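You operate a simulated robot arm through the tools that you are given. There is no shell and no other tool. Be economical: measure what you need, move in short steps, check, and stop when the job is done.

You run a simulated robot arm. Do the job below in one go: nothing can be reset, and whatever is moved stays where it is left.

Task
Try the flat orange cap on the test port at about 300 mbar.
Fine: seat it, turn the hold bar over it and pump; open the vent before you free the bar; lay the cap on the caps mat; leave the vent open and the other flat caps.

Only the result counts: the job must be done as asked and must still hold three seconds after the hand-in. Knocking over, shifting, dropping, spilling or breaking anything else fails it. Lids that push on must go on centred and level and be pressed home; caps that screw on are set level and turned clockwise until they are tight.

Robot
A 6-joint arm with a two-finger parallel gripper, fixed in place. Base frame: the origin is at the foot of the arm, x ahead of it, y to its left, z up; the work surface is at about z = 11. Readings come in mm, rad, newtons and seconds.
With the tool pointing down near the work surface it reaches from about 140 to 580 mm from the base axis. Its first joint turns from -1.152 to 1.152 rad. Payload 2.1 kg.
The tool frame sits at the grasp point between the pads (the TCP): z along the fingers, y along the line on which they close. The tips reach 30 mm beyond it. The gripper opens to 94 mm. The fingers are 28 mm wide and 10 mm thick; the gripper's body (50 by 96 mm) begins 55 mm behind the TCP.
Orientation is that of the tool frame in the base frame, as a unit quaternion [w, x, y, z]. With the fingers straight down and closing along the base's y, the tool's x points along the base's -x, its y along +y and its z along -z.

Tools
- The arm moves only by the tool apply_moves. Its argument "steps" is a list of rows, each a list of 3 entries, a list of its own where there are three numbers: the shift along the tool's x, y, z in mm, then the turn, a rotation vector about the tool's x, y, z in rad, then the finger opening in mm, from 0 to 94. In form: [[[x, y, z], [ax, ay, az], jaw], ...]. A call has 1 to 12 rows; each row is the pose to reach, as a shift and turn from the pose commanded when the call began, along the tool's axes at that moment. A row lasts 0.2 s, in which the tool goes at most 50 mm and 0.15 rad; a call with a longer step from one row to the next is refused whole, and so is a gripper value outside its range. A pose out of reach is approached as far as the arm can. The call stops where the force on the tool passes 40 N (or 10 N more than at its start, if that is more) or the arm is blocked; 0.2 s more then pass. The fingers move at their own pace (about 72 mm/s each) and stop on an object; they squeeze with about 24 N. The grip force told is the motor's: it shows also when the fingers shut on nothing. Time passes only in rows, and 0.2 s behind the last, so rows that repeat a pose let the fingers close. It gives the time, the measured TCP pose, the force on the tool (base axes), the opening and the grip force at its end, in the units of the frame above (readings bear some noise).
- Cameras (640 x 400 px; columns grow to the right, rows downward): "scene" is fixed at [60.8, -376.1, 485.6]; the picture's right is [0.72, -0.69, 0.00], its down [-0.38, -0.40, -0.84] and it looks along [0.58, 0.60, -0.55] (base axes); focal length 253 px, centre (320, 200). "wrist" rides on the gripper at [76, 14, -103] in the tool frame; the picture's right is [-0.18, 0.98, 0.00], its down [-0.75, -0.14, -0.64] and it looks along [-0.63, -0.12, 0.77] (tool axes); focal length 243 px, centre (320, 200). There is no depth. A picture from a camera that has moved, and an enlarged one, comes with that camera's place and axes in the base frame and with its lens.
- capture(camera): a new picture of that camera. The clock stands still meanwhile.
- inspect(camera, box): a new picture of the part [left, top, right, bottom] of that camera's present view, enlarged. The clock stands still meanwhile.
- hand_in(): hands the job in; it is judged then, once.

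Go step by step. Nothing tells you positions but the pictures and the camera data: compare them with the known pose of the tool, close in by small moves and look again before you grip or let go. The budget is 120 turns and 84 pictures, counting those below and the enlarged ones. Unless the task says otherwise, let go and move clear before handing in, and close with one line.

The tools are called after ">>>" by a JSON object that holds its "fn" and its "kwargs". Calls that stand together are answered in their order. apply_moves: Moves the arm, as the interface text tells. Its arguments: {"type":"object","properties":{"steps":{"type":"array","items":{"type":"array"}}},"required":["steps"]} The other tools are called the same way: capture (camera) takes a picture; inspect (camera, box) takes an enlarged picture of a part of a camera's view; hand_in () hands the job in.

At the start:

```text
time_s: 0.0
tcp_pos: [351.1, 74.1, 370.4]
orientation: [0.001, 0.0, 1.0, 0.001]
ft_force: [-0.1, 0.3, -0.1]
gripper_width: 94.1
gripper_force: 0.0
```

scene: 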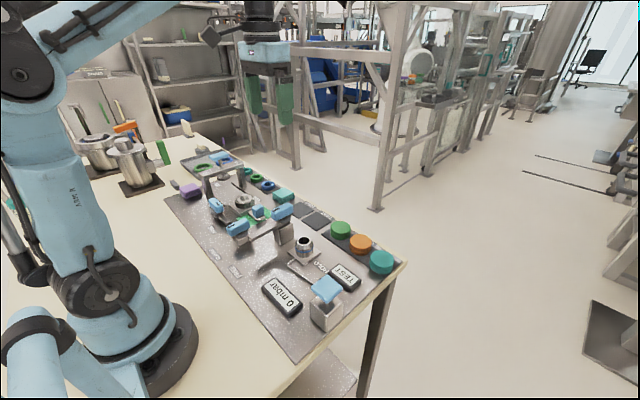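
wrist: 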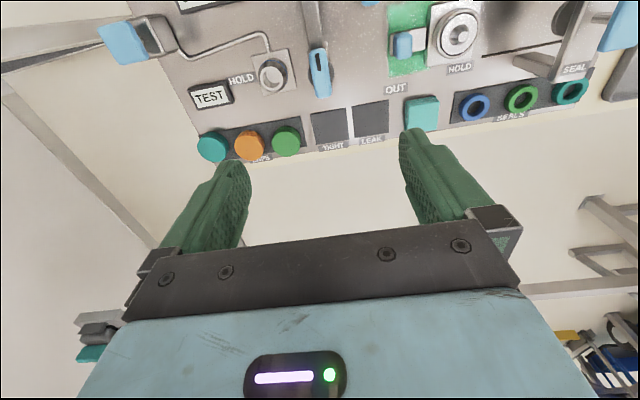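

I see the bench with three caps (teal, orange, green), a test port with a hold bar, a pump and a gauge. I'll look closer at each first.

>>> {"fn": "inspect", "kwargs": {"camera": "scene", "box": [240, 190, 420, 340]}}

>>> {"fn": "inspect", "kwargs": {"camera": "scene", "box": [160, 130, 320, 250]}}

>>> {"fn": "inspect", "kwargs": {"camera": "wrist", "box": [90, 0, 350, 165]}}

>>> {"fn": "inspect", "kwargs": {"camera": "wrist", "box": [340, 0, 640, 165]}}

```text
2.67 times, centred on (330, 265) of scene
camera zoom: at [60.8, -376.1, 485.6], right [0.72, -0.69, 0.0], down [-0.38, -0.4, -0.84], along [0.58, 0.6, -0.55], focal length 676 px, centre (293, 27)
```

zoom: 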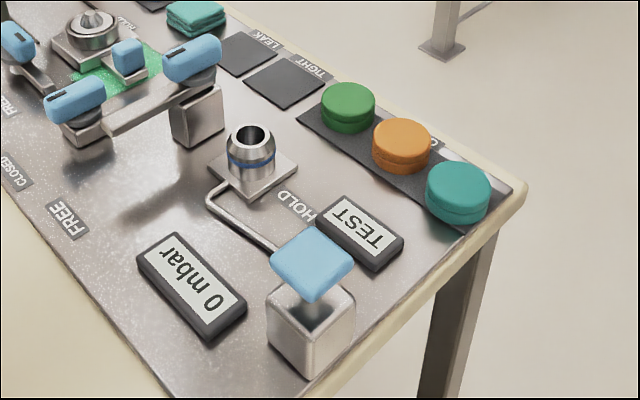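

```text
3.33 times, centred on (240, 190) of scene
camera zoom: at [60.8, -376.1, 485.6], right [0.72, -0.69, 0.0], down [-0.38, -0.4, -0.84], along [0.58, 0.6, -0.55], focal length 844 px, centre (587, 233)
```

zoom: 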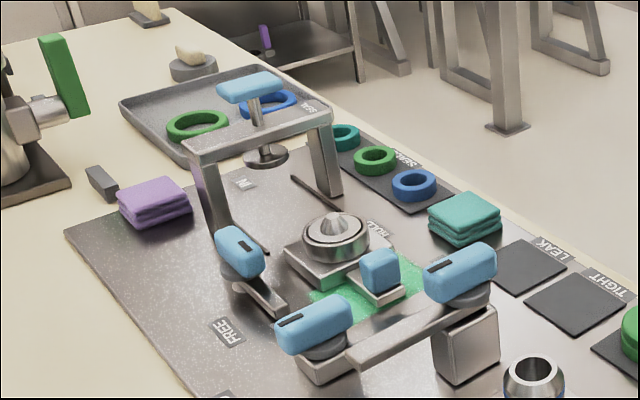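

```text
2.42 times, centred on (220, 82) of wrist
camera zoom: at [275.6, 87.8, 472.3], right [0.18, 0.98, 0.0], down [0.75, -0.14, 0.64], along [0.63, -0.12, -0.77], focal length 588 px, centre (562, 485)
```

zoom: 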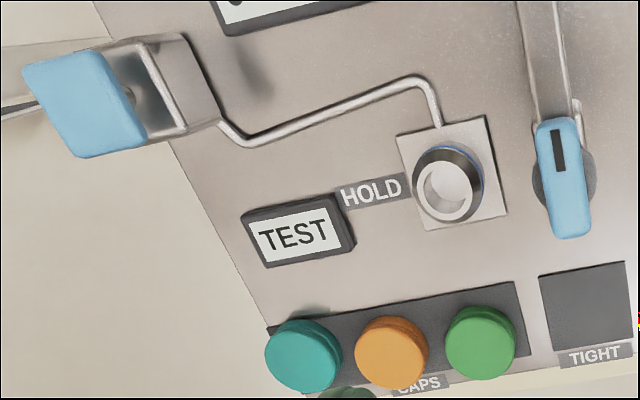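

```text
2.13 times, centred on (490, 82) of wrist
camera zoom: at [275.6, 87.8, 472.3], right [0.18, 0.98, 0.0], down [0.75, -0.14, 0.64], along [0.63, -0.12, -0.77], focal length 518 px, centre (-43, 451)
```

zoom: 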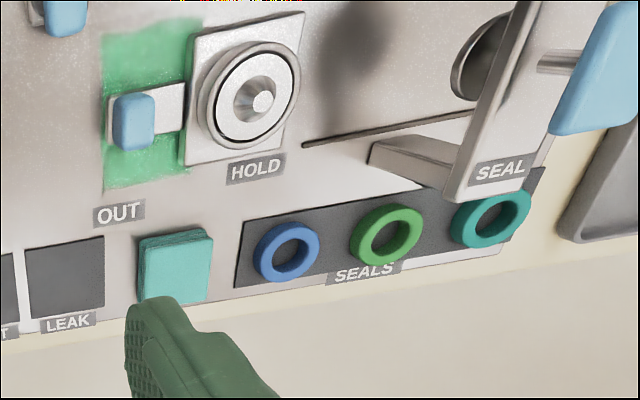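

The bar and valve need a clearer view from above; I'll move the wrist camera back and to the right.

>>> {"fn": "apply_moves", "kwargs": {"steps": [[[40, -20, 0], [0, 0, 0], 94], [[80, -50, 0], [0, 0, 0], 94], [[120, -80, 0], [0, 0, 0], 94], [[150, -100, 0], [0, 0, 0], 94], [[150, -100, 0], [0, 0, 0], 94]]}}

>>> {"fn": "capture", "kwargs": {"camera": "wrist"}}

>>> {"fn": "capture", "kwargs": {"camera": "scene"}}

```text
time_s: 1.2
tcp_pos: [200.0, -25.3, 369.5]
orientation: [0.001, 0.0, 1.0, 0.001]
ft_force: [-0.3, -0.6, -0.2]
gripper_width: 94.1
gripper_force: 0.2
```

```text
77 pictures are left
camera wrist: at [124.2, -12.7, 472.0], right [0.18, 0.98, 0.0], down [0.75, -0.14, 0.64], along [0.63, -0.12, -0.77], focal length 243 px, centre (320, 200)
```

wrist: 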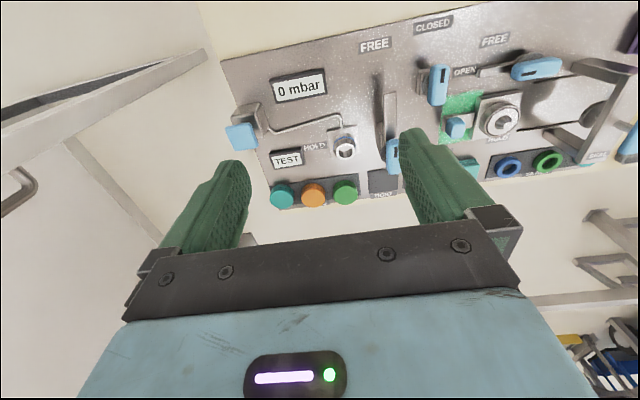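

```text
76 pictures are left
```

scene: 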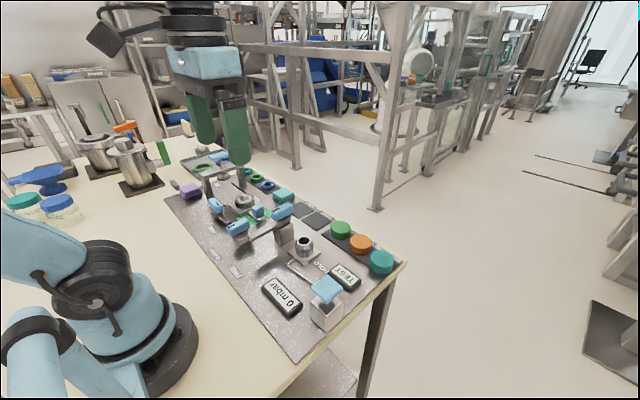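

>>> {"fn": "inspect", "kwargs": {"camera": "wrist", "box": [220, 10, 420, 210]}}

>>> {"fn": "inspect", "kwargs": {"camera": "wrist", "box": [350, 5, 590, 175]}}

```text
2.00 times, centred on (320, 110) of wrist
camera zoom: at [124.2, -12.7, 472.0], right [0.18, 0.98, 0.0], down [0.75, -0.14, 0.64], along [0.63, -0.12, -0.77], focal length 485 px, centre (320, 380)
```

zoom: 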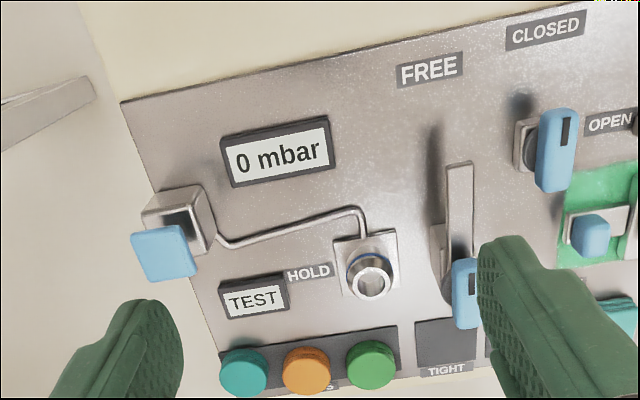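

```text
2.35 times, centred on (470, 90) of wrist
camera zoom: at [124.2, -12.7, 472.0], right [0.18, 0.98, 0.0], down [0.75, -0.14, 0.64], along [0.63, -0.12, -0.77], focal length 571 px, centre (-33, 459)
```

zoom: 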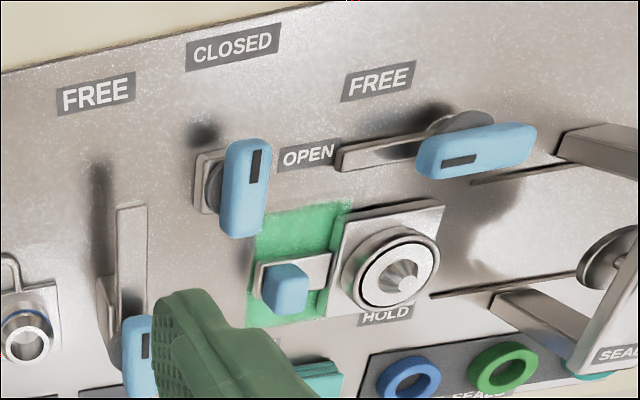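

The test port's hold bar is at FREE and pivots on the tall post beside the port. The vent (middle valve) is at CLOSED. The caps are in a row along y near x≈470, so I'll turn the gripper 90° to close along x and hover above the orange cap.

>>> {"fn": "apply_moves", "kwargs": {"steps": [[[-24, -6, 12], [0, 0, 0.143], 94], [[-48, -12, 24], [0, 0, 0.286], 94], [[-72, -18, 36], [0, 0, 0.429], 94], [[-96, -24, 48], [0, 0, 0.571], 94], [[-120, -30, 60], [0, 0, 0.714], 94], [[-145, -37, 72], [0, 0, 0.857], 94], [[-170, -43, 84], [0, 0, 1.0], 94], [[-195, -49, 96], [0, 0, 1.143], 94], [[-220, -55, 108], [0, 0, 1.286], 94], [[-245, -61, 120], [0, 0, 1.429], 94], [[-270, -68, 130], [0, 0, 1.5708], 94], [[-270, -68, 130], [0, 0, 1.5708], 94]]}}

>>> {"fn": "capture", "kwargs": {"camera": "wrist"}}

>>> {"fn": "capture", "kwargs": {"camera": "scene"}}

```text
time_s: 3.8
tcp_pos: [471.3, -93.1, 239.6]
orientation: [0.0, 0.708, 0.707, 0.0]
ft_force: [0.6, -0.5, 0.3]
gripper_width: 94.0
gripper_force: 0.1
```

```text
73 pictures are left
camera wrist: at [486.1, -18.0, 341.9], right [0.98, -0.19, 0.0], down [-0.14, -0.75, 0.64], along [-0.12, -0.63, -0.77], focal length 243 px, centre (320, 200)
```

wrist: 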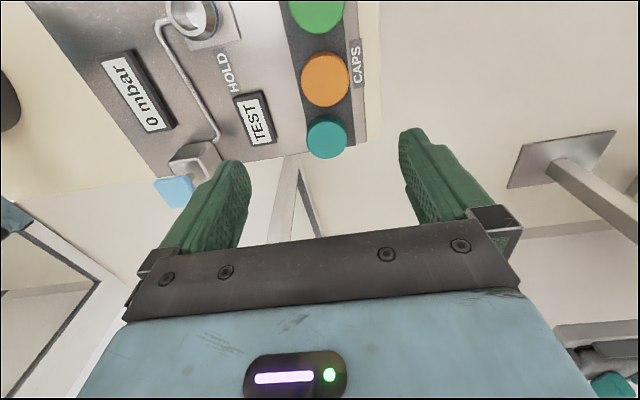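

```text
72 pictures are left
```

scene: 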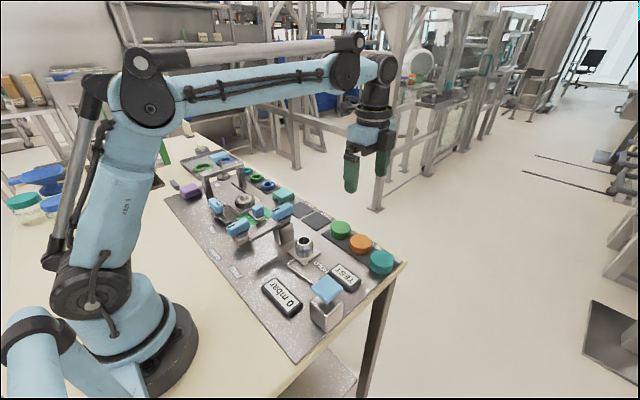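

Estimated orange cap centre ≈ (477,-93), diameter ≈ 55 mm. I'll descend partway and re-measure.

>>> {"fn": "apply_moves", "kwargs": {"steps": [[[0, 3, 40], [0, 0, 0], 94], [[0, 6, 80], [0, 0, 0], 94], [[0, 6, 120], [0, 0, 0], 94], [[0, 6, 140], [0, 0, 0], 94]]}}

>>> {"fn": "capture", "kwargs": {"camera": "wrist"}}

>>> {"fn": "inspect", "kwargs": {"camera": "scene", "box": [260, 170, 420, 290]}}

```text
time_s: 4.8
tcp_pos: [477.5, -93.1, 99.0]
orientation: [0.0, 0.707, 0.707, 0.001]
ft_force: [-0.1, -1.0, -0.1]
gripper_width: 93.7
gripper_force: 0.0
```

```text
71 pictures are left
camera wrist: at [491.8, -17.9, 201.7], right [0.98, -0.18, 0.0], down [-0.14, -0.75, 0.64], along [-0.12, -0.63, -0.77], focal length 243 px, centre (320, 200)
```

wrist: 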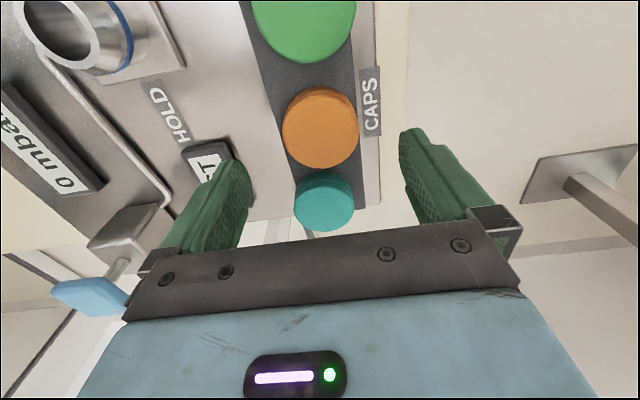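

```text
3.33 times, centred on (340, 230) of scene
camera zoom: at [60.8, -376.1, 485.6], right [0.72, -0.69, 0.0], down [-0.38, -0.4, -0.84], along [0.58, 0.6, -0.55], focal length 844 px, centre (253, 100)
```

zoom: 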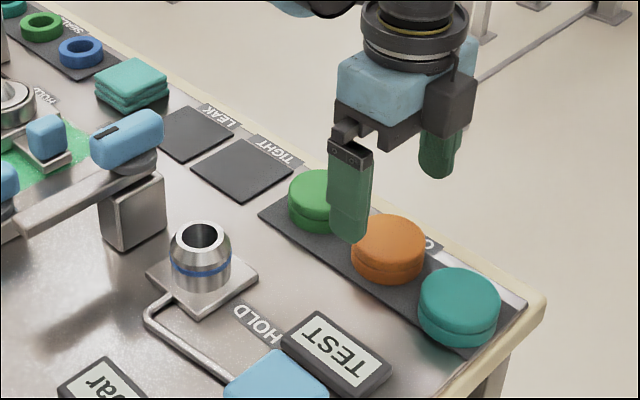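

Two views put the orange cap at about (478,-92), top z≈36, 55 mm wide. I'll narrow the jaws a bit (clear of the TEST display) and descend.

>>> {"fn": "apply_moves", "kwargs": {"steps": [[[1, 0.7, 0], [0, 0, 0], 76], [[1, 0.7, 20], [0, 0, 0], 76], [[1, 0.7, 38], [0, 0, 0], 76], [[1, 0.7, 38], [0, 0, 0], 76]]}}

>>> {"fn": "capture", "kwargs": {"camera": "wrist"}}

>>> {"fn": "inspect", "kwargs": {"camera": "scene", "box": [300, 170, 420, 290]}}

```text
time_s: 5.8
tcp_pos: [478.0, -92.9, 61.7]
orientation: [0.0, 0.708, 0.707, 0.001]
ft_force: [-0.3, 0.1, 1.3]
gripper_width: 76.0
gripper_force: 0.0
```

```text
69 pictures are left
camera wrist: at [493.3, -16.6, 164.3], right [0.98, -0.18, 0.0], down [-0.14, -0.75, 0.64], along [-0.12, -0.63, -0.77], focal length 243 px, centre (320, 200)
```

wrist: 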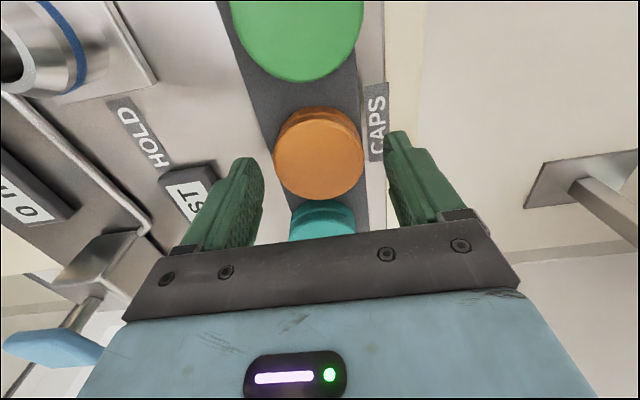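

```text
3.33 times, centred on (360, 230) of scene
camera zoom: at [60.8, -376.1, 485.6], right [0.72, -0.69, 0.0], down [-0.38, -0.4, -0.84], along [0.58, 0.6, -0.55], focal length 844 px, centre (187, 100)
```

zoom: 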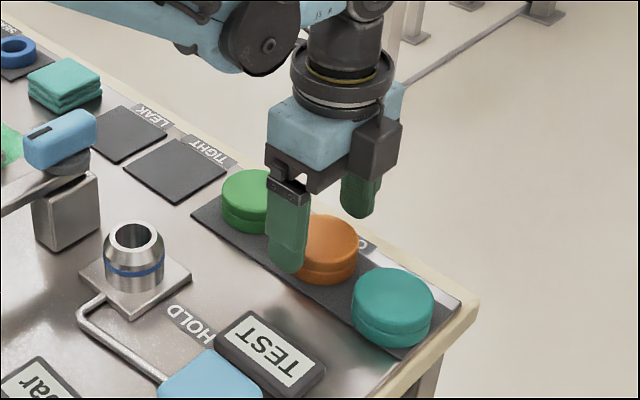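

Centre reads ≈ (479,-91). Going down to grip height and closing.

>>> {"fn": "apply_moves", "kwargs": {"steps": [[[1.5, 0.7, 8], [0, 0, 0], 76], [[1.5, 0.7, 14.5], [0, 0, 0], 76], [[1.5, 0.7, 14.5], [0, 0, 0], 60], [[1.5, 0.7, 14.5], [0, 0, 0], 50], [[1.5, 0.7, 14.5], [0, 0, 0], 45], [[1.5, 0.7, 14.5], [0, 0, 0], 45]]}}

>>> {"fn": "capture", "kwargs": {"camera": "wrist"}}

```text
time_s: 7.2
tcp_pos: [478.7, -90.9, 47.9]
orientation: [0.0, 0.708, 0.706, 0.002]
ft_force: [0.7, 0.8, 1.2]
gripper_width: 60.9
gripper_force: 23.5
```

```text
67 pictures are left
camera wrist: at [493.6, -15.3, 150.3], right [0.98, -0.18, 0.0], down [-0.14, -0.75, 0.64], along [-0.12, -0.63, -0.77], focal length 243 px, centre (320, 200)
```

wrist: 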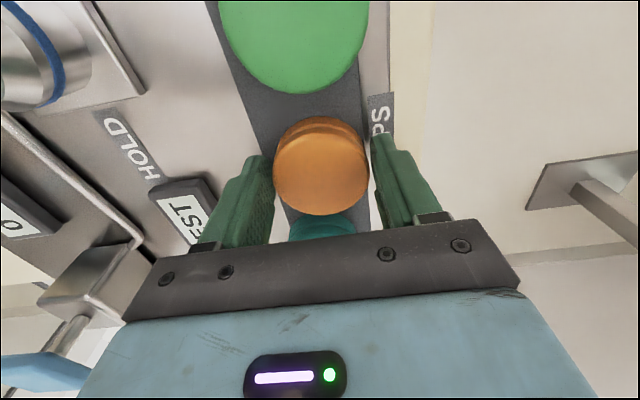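

The cap is held (60.9 mm). Triangulation puts the port at ≈ (359.5,-5, top z 48) and the bar handle at ≈ (358,75,92). Now lift and go above the port.

>>> {"fn": "apply_moves", "kwargs": {"steps": [[[0, 0, -25], [0, 0, 0], 45], [[0, 0, -55], [0, 0, 0], 45], [[0, 0, -80], [0, 0, 0], 45], [[20, -28, -80], [0, 0, 0], 45], [[43, -59, -80], [0, 0, 0], 45], [[65, -89, -80], [0, 0, 0], 45], [[86, -119, -80], [0, 0, 0], 45], [[86, -119, -80], [0, 0, 0], 45]]}}

>>> {"fn": "capture", "kwargs": {"camera": "wrist"}}

>>> {"fn": "inspect", "kwargs": {"camera": "scene", "box": [240, 160, 380, 280]}}

```text
time_s: 9.0
tcp_pos: [359.9, -4.4, 128.9]
orientation: [-0.001, 0.707, 0.707, 0.001]
ft_force: [-0.3, -0.3, -0.9]
gripper_width: 60.6
gripper_force: 23.5
```

```text
66 pictures are left
camera wrist: at [374.0, 71.1, 230.9], right [0.98, -0.18, 0.0], down [-0.14, -0.75, 0.64], along [-0.12, -0.63, -0.77], focal length 243 px, centre (320, 200)
```

wrist: 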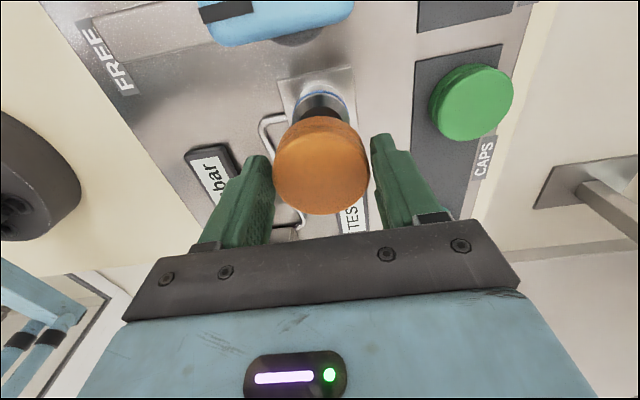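

```text
3.33 times, centred on (310, 220) of scene
camera zoom: at [60.8, -376.1, 485.6], right [0.72, -0.69, 0.0], down [-0.38, -0.4, -0.84], along [0.58, 0.6, -0.55], focal length 844 px, centre (353, 133)
```

zoom: 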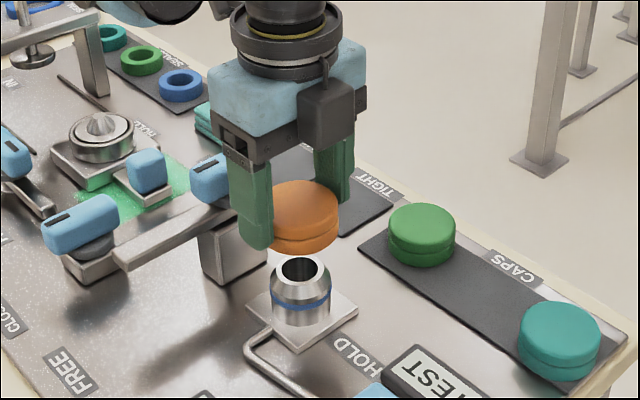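

The cap seems nearly centred in the gripper. I'll zoom in for better alignment values.

>>> {"fn": "inspect", "kwargs": {"camera": "wrist", "box": [240, 60, 400, 220]}}

>>> {"fn": "inspect", "kwargs": {"camera": "scene", "box": [280, 205, 340, 265]}}

```text
2.50 times, centred on (320, 140) of wrist
camera zoom: at [374.0, 71.1, 230.9], right [0.98, -0.18, 0.0], down [-0.14, -0.75, 0.64], along [-0.12, -0.63, -0.77], focal length 606 px, centre (320, 350)
```

zoom: 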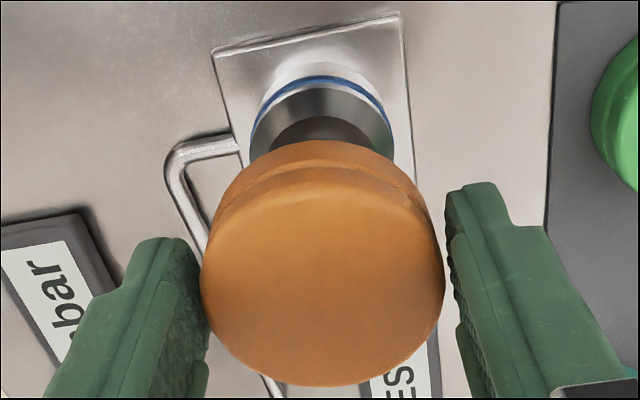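

```text
6.67 times, centred on (310, 235) of scene
camera zoom: at [60.8, -376.1, 485.6], right [0.72, -0.69, 0.0], down [-0.38, -0.4, -0.84], along [0.58, 0.6, -0.55], focal length 1689 px, centre (387, -33)
```

zoom: 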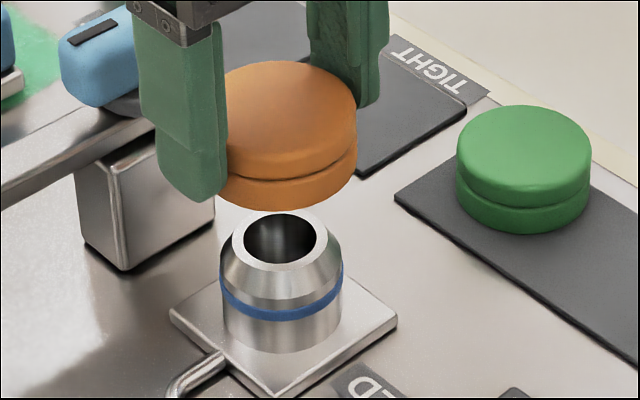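

Cap and port are aligned to within ~2 mm by both views. Descending to just above the port to check at close height.

>>> {"fn": "apply_moves", "kwargs": {"steps": [[[-1, 0.3, 15], [0, 0, 0], 45], [[-1, 0.3, 28], [0, 0, 0], 45], [[-1, 0.3, 36], [0, 0, 0], 45], [[-1, 0.3, 36], [0, 0, 0], 45]]}}

>>> {"fn": "inspect", "kwargs": {"camera": "wrist", "box": [240, 60, 400, 220]}}

>>> {"fn": "inspect", "kwargs": {"camera": "scene", "box": [280, 205, 340, 265]}}

```text
time_s: 10.0
tcp_pos: [359.9, -4.3, 92.5]
orientation: [0.0, 0.708, 0.707, 0.001]
ft_force: [-0.3, 0.9, -0.9]
gripper_width: 60.8
gripper_force: 23.7
```

```text
2.50 times, centred on (320, 140) of wrist
camera zoom: at [375.0, 69.9, 194.1], right [0.98, -0.18, 0.0], down [-0.14, -0.75, 0.64], along [-0.12, -0.63, -0.77], focal length 606 px, centre (320, 350)
```

zoom: 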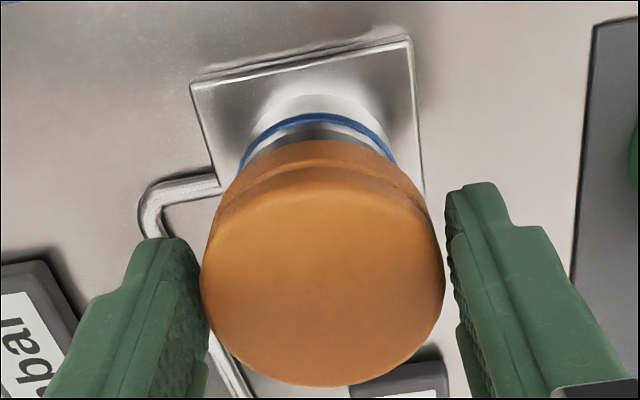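

```text
6.67 times, centred on (310, 235) of scene
camera zoom: at [60.8, -376.1, 485.6], right [0.72, -0.69, 0.0], down [-0.38, -0.4, -0.84], along [0.58, 0.6, -0.55], focal length 1689 px, centre (387, -33)
```

zoom: 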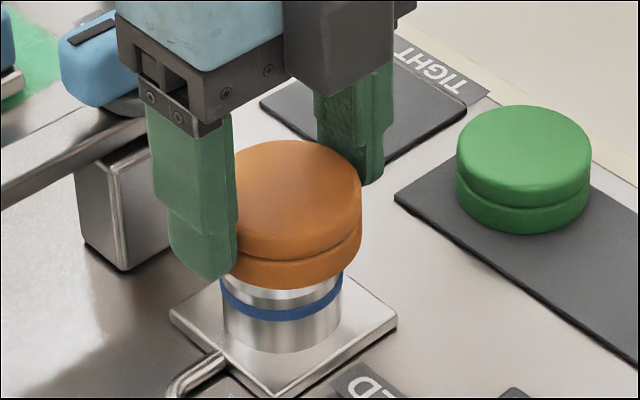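

Alignment is within ~2 mm; I'll nudge +1.5 mm in y and lower in small steps watching the force.

>>> {"fn": "apply_moves", "kwargs": {"steps": [[[1.5, 0, 4], [0, 0, 0], 45], [[1.5, 0, 8], [0, 0, 0], 45], [[1.5, 0, 12], [0, 0, 0], 45], [[1.5, 0, 15], [0, 0, 0], 45], [[1.5, 0, 15], [0, 0, 0], 45]]}}

>>> {"fn": "inspect", "kwargs": {"camera": "scene", "box": [280, 205, 340, 265]}}

>>> {"fn": "inspect", "kwargs": {"camera": "wrist", "box": [240, 60, 400, 220]}}

```text
time_s: 11.2
tcp_pos: [360.7, -3.9, 76.2]
orientation: [0.0, 0.707, 0.707, 0.001]
ft_force: [0.9, 9.9, 1.9]
gripper_width: 60.9
gripper_force: 24.0
```

```text
6.67 times, centred on (310, 235) of scene
camera zoom: at [60.8, -376.1, 485.6], right [0.72, -0.69, 0.0], down [-0.38, -0.4, -0.84], along [0.58, 0.6, -0.55], focal length 1689 px, centre (387, -33)
```

zoom: 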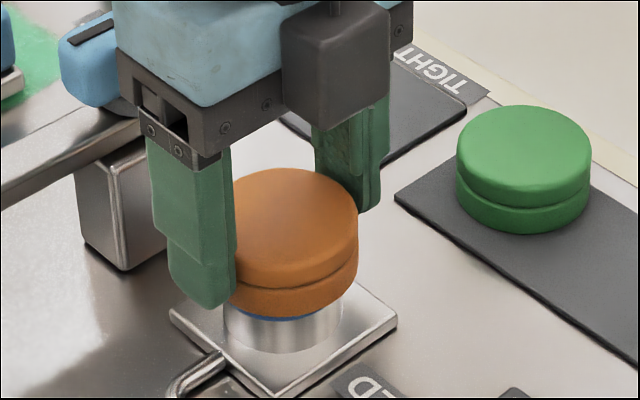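

```text
2.50 times, centred on (320, 140) of wrist
camera zoom: at [374.9, 71.6, 179.2], right [0.98, -0.18, 0.0], down [-0.14, -0.76, 0.64], along [-0.12, -0.63, -0.77], focal length 606 px, centre (320, 350)
```

zoom: 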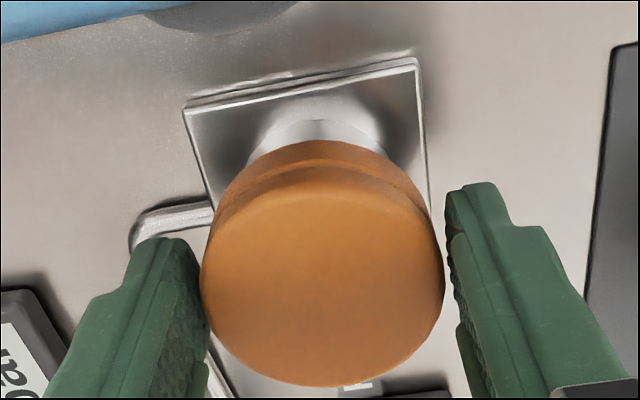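

There is a +y side force of 10 N, so the cap sits a bit too far to −y. I'll move +y slightly to relieve it.

>>> {"fn": "apply_moves", "kwargs": {"steps": [[[1, 0, -1], [0, 0, 0], 45], [[1.5, 0, -1], [0, 0, 0], 45], [[1.5, 0, -1], [0, 0, 0], 45]]}}

```text
time_s: 12.0
tcp_pos: [360.1, -3.4, 77.0]
orientation: [0.001, 0.707, 0.708, 0.001]
ft_force: [-0.8, 2.5, -1.1]
gripper_width: 60.7
gripper_force: 24.0
```

>>> {"fn": "apply_moves", "kwargs": {"steps": [[[0.5, 0, 2], [0, 0, 0], 45], [[0.5, 0, 4], [0, 0, 0], 45], [[0.5, 0, 6], [0, 0, 0], 45], [[0.5, 0, 6], [0, 0, 0], 45]]}}

```text
time_s: 13.0
tcp_pos: [361.1, -1.3, 70.6]
orientation: [0.0, 0.707, 0.707, 0.0]
ft_force: [-6.4, -4.0, 20.4]
gripper_width: 60.8
gripper_force: 24.3
```

Vertical force is rising (the O-ring is engaging); I'll correct x/y slightly and keep pressing.

>>> {"fn": "apply_moves", "kwargs": {"steps": [[[-0.4, -0.7, 1], [0, 0, 0], 45], [[-0.4, -0.7, 2], [0, 0, 0], 45], [[-0.4, -0.7, 3.5], [0, 0, 0], 45], [[-0.4, -0.7, 5], [0, 0, 0], 45], [[-0.4, -0.7, 6.5], [0, 0, 0], 45], [[-0.4, -0.7, 8], [0, 0, 0], 45]]}}

>>> {"fn": "inspect", "kwargs": {"camera": "scene", "box": [280, 205, 340, 265]}}

```text
time_s: 14.4
tcp_pos: [359.4, -1.8, 62.8]
orientation: [0.0, 0.707, 0.707, 0.001]
ft_force: [5.6, 1.2, 22.2]
gripper_width: 61.0
gripper_force: 23.5
```

```text
6.67 times, centred on (310, 235) of scene
camera zoom: at [60.7, -376.1, 485.6], right [0.72, -0.69, 0.0], down [-0.38, -0.4, -0.84], along [0.58, 0.6, -0.55], focal length 1689 px, centre (387, -33)
```

zoom: 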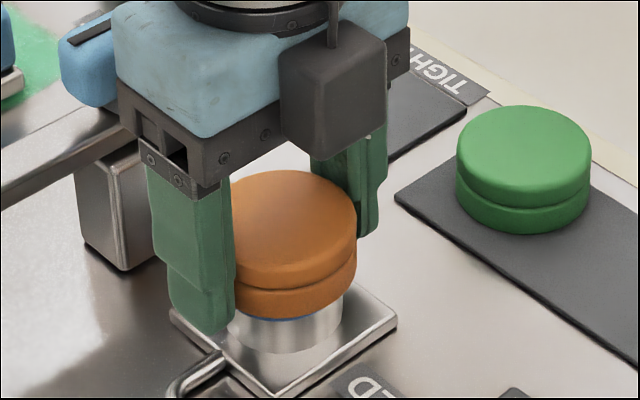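

The fingers have slid down the cap while it rests on the O-ring. I'll let go, rise and press it home from above with closed fingers.

>>> {"fn": "apply_moves", "kwargs": {"steps": [[[0, 0, 0], [0, 0, 0], 70], [[0, 0, 0], [0, 0, 0], 80], [[0, 0, 0], [0, 0, 0], 80], [[0, 0, -20], [0, 0, 0], 80], [[0, 0, -50], [0, 0, 0], 80], [[0, 0, -50], [0, 0, 0], 0], [[0, 0, -50], [0, 0, 0], 0], [[0, 0, -50], [0, 0, 0], 0], [[0, 0, -50], [0, 0, 0], 0]]}}

>>> {"fn": "inspect", "kwargs": {"camera": "scene", "box": [280, 205, 340, 265]}}

>>> {"fn": "capture", "kwargs": {"camera": "wrist"}}

```text
time_s: 16.4
tcp_pos: [359.8, -2.7, 113.5]
orientation: [0.0, 0.707, 0.707, 0.002]
ft_force: [-0.2, 0.0, -1.0]
gripper_width: 0.0
gripper_force: 24.5
```

```text
6.67 times, centred on (310, 235) of scene
camera zoom: at [60.8, -376.1, 485.6], right [0.72, -0.69, 0.0], down [-0.38, -0.4, -0.84], along [0.58, 0.6, -0.55], focal length 1689 px, centre (387, -33)
```

zoom: 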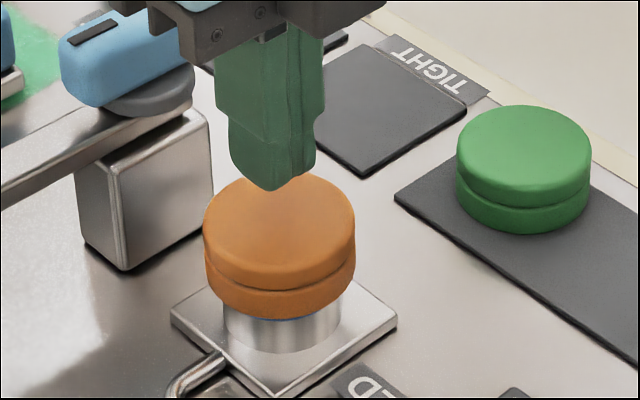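

```text
56 pictures are left
camera wrist: at [374.7, 72.3, 215.9], right [0.98, -0.18, 0.0], down [-0.14, -0.75, 0.64], along [-0.12, -0.63, -0.77], focal length 243 px, centre (320, 200)
```

wrist: 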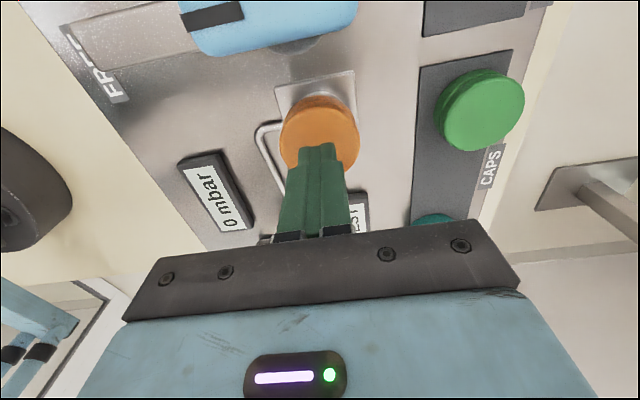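

The cap sits centred and level on the port. I'll press down at its centre.

>>> {"fn": "apply_moves", "kwargs": {"steps": [[[-2, 0.5, 5], [0, 0, 0], 0], [[-2, 0.5, 10], [0, 0, 0], 0], [[-2, 0.5, 15], [0, 0, 0], 0], [[-2, 0.5, 18], [0, 0, 0], 0], [[-2, 0.5, 21], [0, 0, 0], 0], [[-2, 0.5, 24], [0, 0, 0], 0], [[-2, 0.5, 27], [0, 0, 0], 0], [[-2, 0.5, 30], [0, 0, 0], 0], [[-2, 0.5, 33], [0, 0, 0], 0]]}}

>>> {"fn": "inspect", "kwargs": {"camera": "scene", "box": [280, 205, 340, 265]}}

```text
time_s: 17.6
tcp_pos: [360.8, -4.3, 94.9]
orientation: [-0.001, 0.707, 0.707, -0.001]
ft_force: [-2.4, 1.3, 15.3]
gripper_width: 0.1
gripper_force: 24.3
stopped in row 5: the force on the tool passed its limit (the readings are from after the stop); the commanded pose is now the measured one
```

```text
6.67 times, centred on (310, 235) of scene
camera zoom: at [60.7, -376.1, 485.6], right [0.72, -0.69, 0.0], down [-0.38, -0.4, -0.84], along [0.58, 0.6, -0.55], focal length 1689 px, centre (387, -33)
```

zoom: 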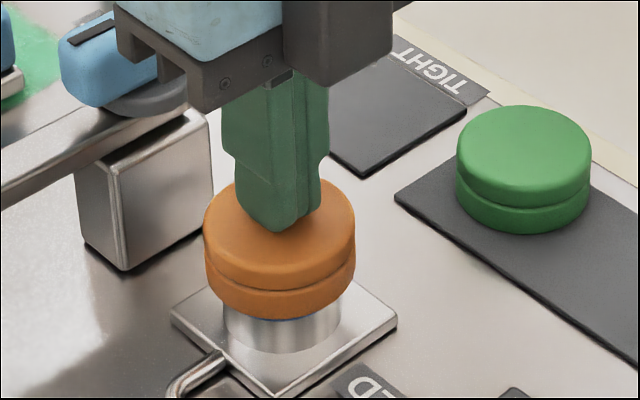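

Contact at cap top z≈65. The O-ring is only just covered, so I'll press again in finer steps.

>>> {"fn": "apply_moves", "kwargs": {"steps": [[[0, 0, 1], [0, 0, 0], 0], [[0, 0, 2], [0, 0, 0], 0], [[0, 0, 3], [0, 0, 0], 0], [[0, 0, 4], [0, 0, 0], 0], [[0, 0, 5], [0, 0, 0], 0], [[0, 0, 6], [0, 0, 0], 0], [[0, 0, 7], [0, 0, 0], 0], [[0, 0, 8], [0, 0, 0], 0]]}}

>>> {"fn": "inspect", "kwargs": {"camera": "scene", "box": [290, 225, 320, 255]}}

```text
time_s: 18.0
tcp_pos: [360.7, -3.6, 95.0]
orientation: [0.0, 0.707, 0.707, -0.001]
ft_force: [-0.9, 0.8, 16.6]
gripper_width: 0.0
gripper_force: 23.8
stopped in row 2: the force on the tool passed its limit (the readings are from after the stop); the commanded pose is now the measured one
```

```text
13.33 times, centred on (305, 240) of scene
camera zoom: at [60.7, -376.1, 485.6], right [0.72, -0.69, 0.0], down [-0.38, -0.4, -0.84], along [0.58, 0.6, -0.55], focal length 3378 px, centre (520, -333)
```

zoom: 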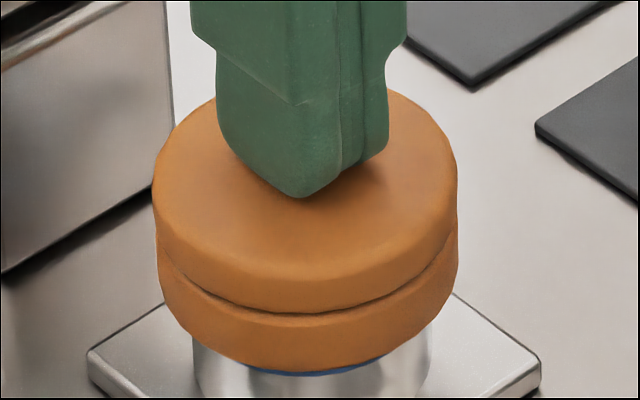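

The cap top is at z≈65, just at the height of the post's top where the bar runs, so it's home under the bar. Next: rise, turn the gripper back and move above the bar handle.

>>> {"fn": "apply_moves", "kwargs": {"steps": [[[0, 0, -45], [0, 0, 0], 0], [[0, 0, -90], [0, 0, -0.14], 20], [[10, 0, -110], [0, 0, -0.28], 40], [[20, 0, -110], [0, 0, -0.42], 50], [[30, 0, -110], [0, 0, -0.57], 50], [[40, 0, -110], [0, 0, -0.72], 50], [[50, 0, -110], [0, 0, -0.87], 50], [[60, 0, -110], [0, 0, -1.02], 50], [[70, 0, -110], [0, 0, -1.17], 50], [[79, -3, -110], [0, 0, -1.32], 50], [[79, -3, -110], [0, 0, -1.46], 50], [[79, -3, -110], [0, 0, -1.5708], 50]]}}

>>> {"fn": "capture", "kwargs": {"camera": "wrist"}}

>>> {"fn": "inspect", "kwargs": {"camera": "scene", "box": [220, 180, 340, 300]}}

```text
time_s: 20.6
tcp_pos: [358.2, 74.0, 205.2]
orientation: [-0.001, -0.002, 1.0, 0.0]
ft_force: [0.4, 0.4, -0.7]
gripper_width: 49.7
gripper_force: 0.1
```

```text
53 pictures are left
camera wrist: at [282.2, 87.4, 307.0], right [0.18, 0.98, 0.0], down [0.75, -0.14, 0.64], along [0.63, -0.12, -0.77], focal length 243 px, centre (320, 200)
```

wrist: 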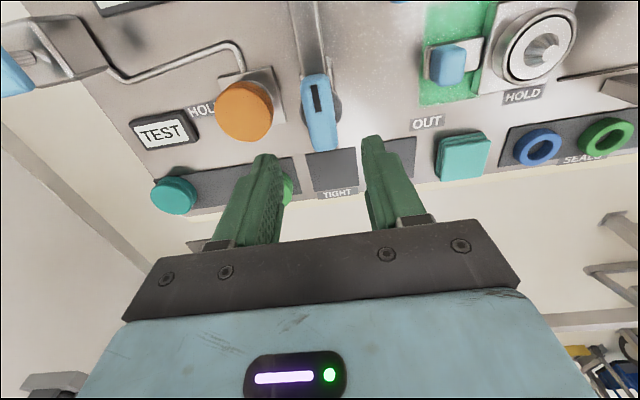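

```text
3.33 times, centred on (280, 240) of scene
camera zoom: at [60.8, -376.1, 485.6], right [0.72, -0.69, 0.0], down [-0.38, -0.4, -0.84], along [0.58, 0.6, -0.55], focal length 844 px, centre (453, 67)
```

zoom: 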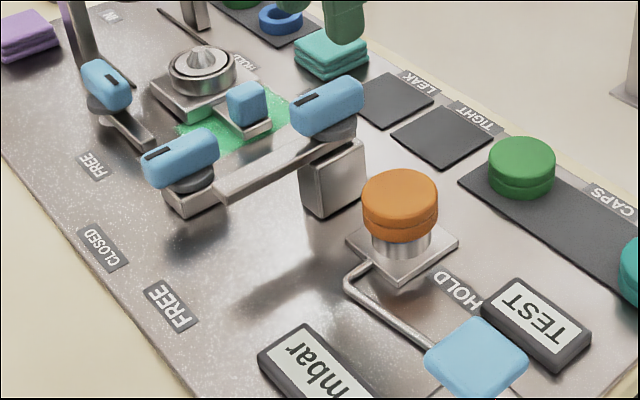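

The handle centre is at ≈ (361,72.5), lying along x. Descending around it.

>>> {"fn": "apply_moves", "kwargs": {"steps": [[[-3, -1.5, 35], [0, 0, 0], 50], [[-3, -1.5, 70], [0, 0, 0], 50], [[-3, -1.5, 80], [0, 0, 0], 50], [[-3, -1.5, 80], [0, 0, 0], 50]]}}

>>> {"fn": "capture", "kwargs": {"camera": "wrist"}}

>>> {"fn": "inspect", "kwargs": {"camera": "scene", "box": [240, 170, 330, 260]}}

```text
time_s: 21.6
tcp_pos: [360.4, 72.5, 123.3]
orientation: [-0.001, 0.0, 1.0, 0.0]
ft_force: [0.3, 0.4, -0.5]
gripper_width: 50.0
gripper_force: 0.1
```

```text
51 pictures are left
camera wrist: at [284.7, 85.9, 226.3], right [0.18, 0.98, 0.0], down [0.75, -0.14, 0.64], along [0.63, -0.12, -0.77], focal length 243 px, centre (320, 200)
```

wrist: 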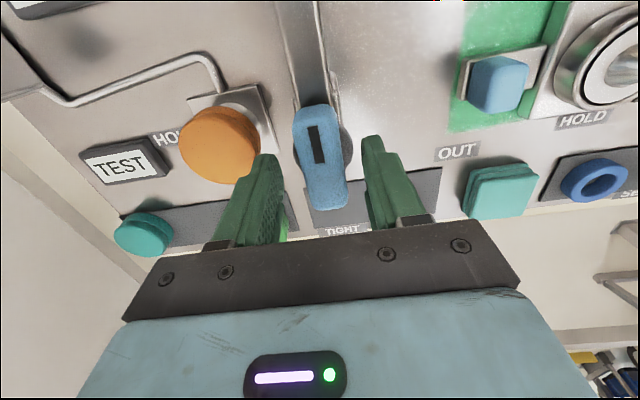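

```text
4.44 times, centred on (285, 215) of scene
camera zoom: at [60.8, -376.1, 485.6], right [0.72, -0.69, 0.0], down [-0.38, -0.4, -0.84], along [0.58, 0.6, -0.55], focal length 1126 px, centre (476, 133)
```

zoom: 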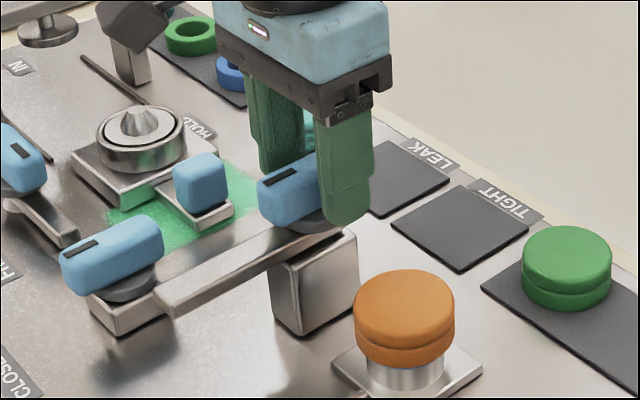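

Well centred; lowering 12 mm and gripping the handle.

>>> {"fn": "apply_moves", "kwargs": {"steps": [[[-0.5, -0.5, 6], [0, 0, 0], 50], [[-0.5, -0.5, 12], [0, 0, 0], 50], [[-0.5, -0.5, 12], [0, 0, 0], 30], [[-0.5, -0.5, 12], [0, 0, 0], 10], [[-0.5, -0.5, 12], [0, 0, 0], 5], [[-0.5, -0.5, 12], [0, 0, 0], 5]]}}

>>> {"fn": "capture", "kwargs": {"camera": "wrist"}}

```text
time_s: 23.0
tcp_pos: [361.0, 74.2, 112.0]
orientation: [0.0, -0.001, 1.0, 0.006]
ft_force: [3.0, 29.5, 6.8]
gripper_width: 39.6
gripper_force: 44.3
```

```text
49 pictures are left
camera wrist: at [285.1, 86.8, 215.0], right [0.18, 0.98, 0.01], down [0.75, -0.15, 0.64], along [0.63, -0.11, -0.77], focal length 243 px, centre (320, 200)
```

wrist: 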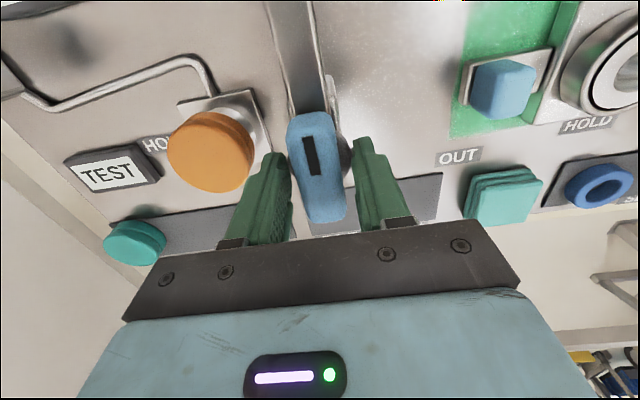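

The +y finger hit the hub — the handle is higher than I took it (top ≈112). Opening, raising and gripping higher.

>>> {"fn": "apply_moves", "kwargs": {"steps": [[[0, 0, 0], [0, 0, 0], 55], [[0, 0, 0], [0, 0, 0], 55], [[0, 0, -14], [0, 0, 0], 55], [[0, 0, -14], [0, 0, 0], 55]]}}

>>> {"fn": "inspect", "kwargs": {"camera": "scene", "box": [250, 170, 330, 250]}}

>>> {"fn": "inspect", "kwargs": {"camera": "wrist", "box": [240, 60, 400, 240]}}

```text
time_s: 24.0
tcp_pos: [361.5, 73.1, 126.0]
orientation: [-0.001, 0.0, 1.0, 0.0]
ft_force: [0.5, -0.5, 0.5]
gripper_width: 55.1
gripper_force: 0.0
```

```text
5.00 times, centred on (290, 210) of scene
camera zoom: at [60.8, -376.1, 485.6], right [0.72, -0.69, 0.0], down [-0.38, -0.4, -0.84], along [0.58, 0.6, -0.55], focal length 1267 px, centre (470, 150)
```

zoom: 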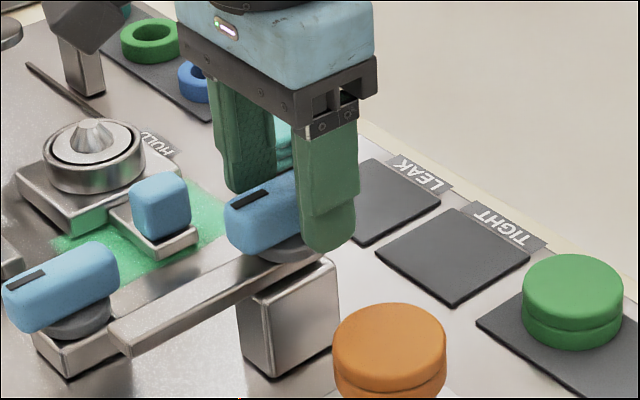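

```text
2.22 times, centred on (320, 150) of wrist
camera zoom: at [284.9, 85.4, 229.1], right [0.18, 0.98, 0.0], down [0.75, -0.14, 0.64], along [0.63, -0.12, -0.77], focal length 539 px, centre (320, 311)
```

zoom: 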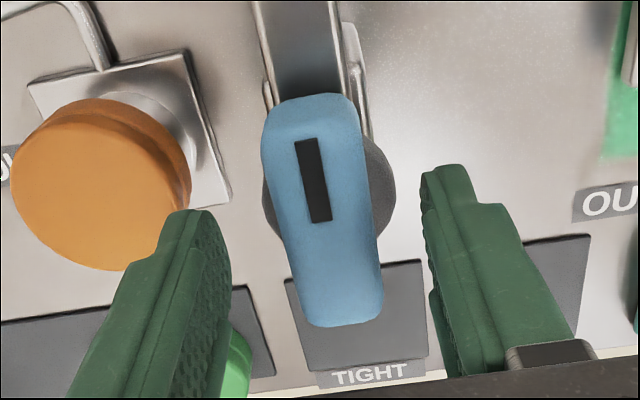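

Handle/pivot centre ≈ (354,75). Shift there and grip.

>>> {"fn": "apply_moves", "kwargs": {"steps": [[[7, 1.7, 0], [0, 0, 0], 55], [[7, 1.7, 1], [0, 0, 0], 40], [[7, 1.7, 1], [0, 0, 0], 20], [[7, 1.7, 1], [0, 0, 0], 10], [[7, 1.7, 1], [0, 0, 0], 10], [[7, 1.7, 1], [0, 0, 0], 10]]}}

>>> {"fn": "capture", "kwargs": {"camera": "wrist"}}

```text
time_s: 25.4
tcp_pos: [353.3, 75.5, 124.6]
orientation: [-0.001, 0.0, 1.0, 0.002]
ft_force: [-3.3, 11.8, 5.2]
gripper_width: 23.6
gripper_force: 45.2
```

```text
46 pictures are left
camera wrist: at [277.9, 87.8, 228.1], right [0.18, 0.98, 0.0], down [0.75, -0.14, 0.64], along [0.63, -0.12, -0.77], focal length 243 px, centre (320, 200)
```

wrist: 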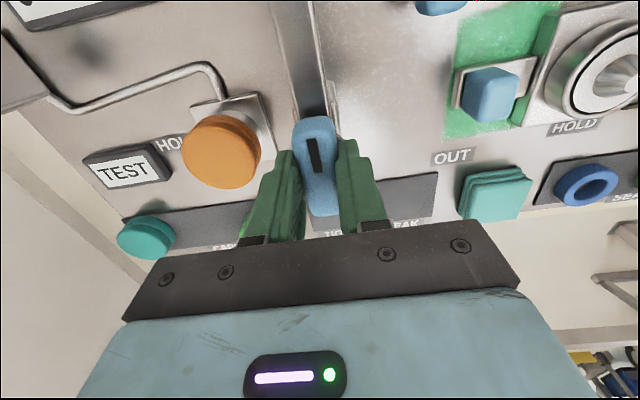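

Handle gripped. Now turn counter-clockwise (bar from −x toward −y), first a part to check.

>>> {"fn": "apply_moves", "kwargs": {"steps": [[[0, 0.7, 0], [0, 0, 0], 10], [[0, 0.7, 0], [0, 0, -0.1], 10], [[0, 0.7, 0], [0, 0, -0.2], 10], [[0, 0.7, 0], [0, 0, -0.3], 10], [[0, 0.7, 0], [0, 0, -0.4], 10], [[0, 0.7, 0], [0, 0, -0.4], 10]]}}

>>> {"fn": "inspect", "kwargs": {"camera": "scene", "box": [220, 170, 340, 290]}}

```text
time_s: 26.8
tcp_pos: [354.4, 72.4, 124.7]
orientation: [-0.002, -0.198, 0.98, -0.001]
ft_force: [-11.6, -26.3, 4.3]
gripper_width: 23.7
gripper_force: 44.4
```

```text
3.33 times, centred on (280, 230) of scene
camera zoom: at [60.7, -376.1, 485.6], right [0.72, -0.69, 0.0], down [-0.38, -0.4, -0.84], along [0.58, 0.6, -0.55], focal length 844 px, centre (453, 100)
```

zoom: 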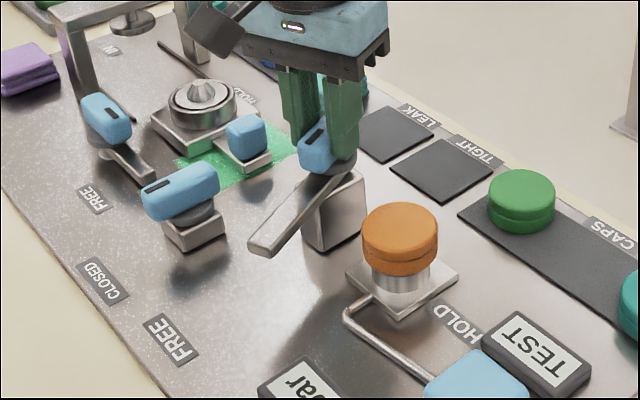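

The bar turns well. I'll relieve the side load and continue turning.

>>> {"fn": "apply_moves", "kwargs": {"steps": [[[1.4, -1.3, 0], [0, 0, 0], 10], [[1.4, -1.3, 0], [0, 0, -0.1], 10], [[1.4, -1.3, 0], [0, 0, -0.2], 10], [[1.4, -1.3, 0], [0, 0, -0.3], 10], [[1.4, -1.3, 0], [0, 0, -0.4], 10], [[1.4, -1.3, 0], [0, 0, -0.4], 10]]}}

```text
time_s: 28.1
tcp_pos: [354.5, 69.8, 125.7]
orientation: [0.001, -0.382, 0.924, -0.004]
ft_force: [3.4, -2.7, -3.6]
gripper_width: 23.5
gripper_force: 44.6
stopped in row 6: the force on the tool passed its limit (the readings are from after the stop); the commanded pose is now the measured one
```

>>> {"fn": "inspect", "kwargs": {"camera": "scene", "box": [220, 170, 340, 290]}}

>>> {"fn": "capture", "kwargs": {"camera": "wrist"}}

```text
3.33 times, centred on (280, 230) of scene
camera zoom: at [60.8, -376.1, 485.6], right [0.72, -0.69, 0.0], down [-0.38, -0.4, -0.84], along [0.58, 0.6, -0.55], focal length 844 px, centre (453, 100)
```

zoom: 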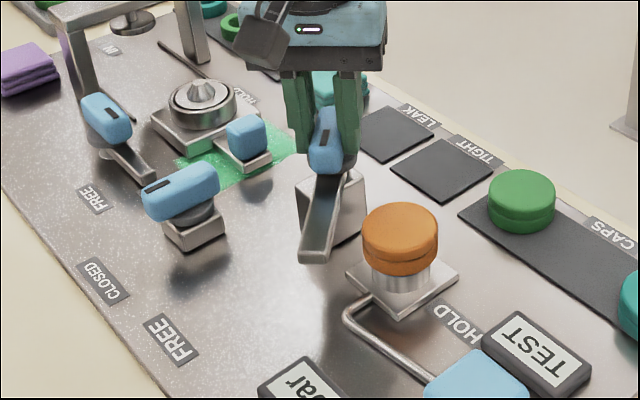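

```text
43 pictures are left
camera wrist: at [290.9, 26.6, 227.8], right [-0.56, 0.83, -0.01], down [0.63, 0.44, 0.64], along [0.54, 0.36, -0.77], focal length 243 px, centre (320, 200)
```

wrist: 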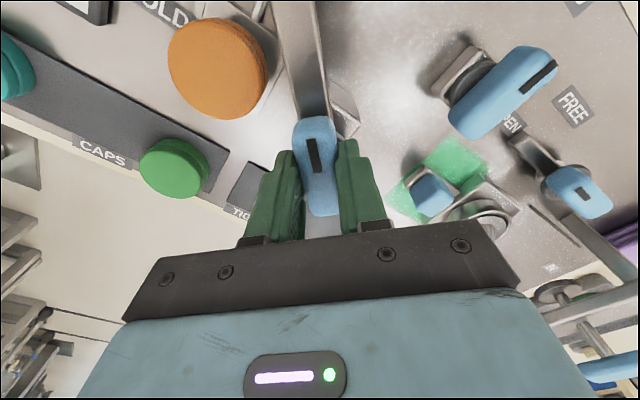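

The pivot is really at ≈(361.5,75.5); my grip is ~8 mm to one side, so I'll follow the proper arc.

>>> {"fn": "apply_moves", "kwargs": {"steps": [[[0, -0.85, 0], [0, 0, -0.1], 10], [[-0.14, -1.7, 0], [0, 0, -0.2], 10], [[-0.35, -2.5, 0], [0, 0, -0.3], 10], [[-0.64, -3.3, 0], [0, 0, -0.4], 10], [[-0.64, -3.3, 0], [0, 0, -0.4], 10]]}}

>>> {"fn": "inspect", "kwargs": {"camera": "scene", "box": [260, 190, 340, 270]}}

```text
time_s: 29.3
tcp_pos: [358.0, 69.1, 126.2]
orientation: [0.0, -0.559, 0.829, -0.004]
ft_force: [-7.2, 5.7, 1.4]
gripper_width: 23.5
gripper_force: 44.5
```

```text
5.00 times, centred on (300, 230) of scene
camera zoom: at [60.8, -376.1, 485.6], right [0.72, -0.69, 0.0], down [-0.38, -0.4, -0.84], along [0.58, 0.6, -0.55], focal length 1267 px, centre (420, 50)
```

zoom: 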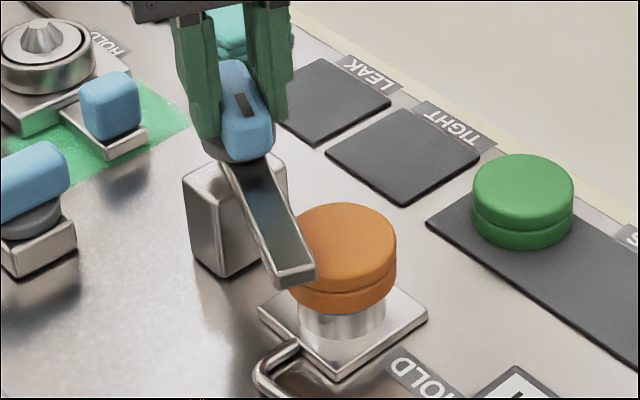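

The bar is passing over the cap edge with low force. Continue to HOLD.

>>> {"fn": "apply_moves", "kwargs": {"steps": [[[-0.1, -0.8, 0], [0, 0, -0.1], 10], [[-0.2, -1.6, 0], [0, 0, -0.2], 10], [[-0.4, -2.4, 0], [0, 0, -0.3], 10], [[-0.6, -3.1, 0], [0, 0, -0.385], 10], [[-0.6, -3.1, 0], [0, 0, -0.385], 10]]}}

>>> {"fn": "inspect", "kwargs": {"camera": "scene", "box": [260, 190, 340, 270]}}

```text
time_s: 30.5
tcp_pos: [359.2, 68.2, 124.6]
orientation: [-0.001, -0.706, 0.708, -0.003]
ft_force: [-22.0, 10.6, -17.1]
gripper_width: 23.8
gripper_force: 44.5
```

```text
5.00 times, centred on (300, 230) of scene
camera zoom: at [60.8, -376.1, 485.6], right [0.72, -0.69, 0.0], down [-0.38, -0.4, -0.84], along [0.58, 0.6, -0.55], focal length 1267 px, centre (420, 50)
```

zoom: 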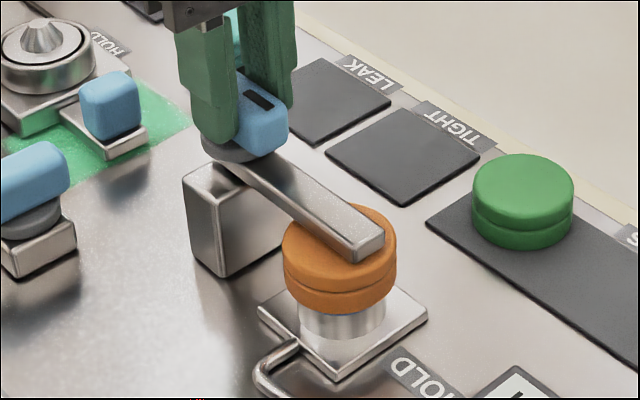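

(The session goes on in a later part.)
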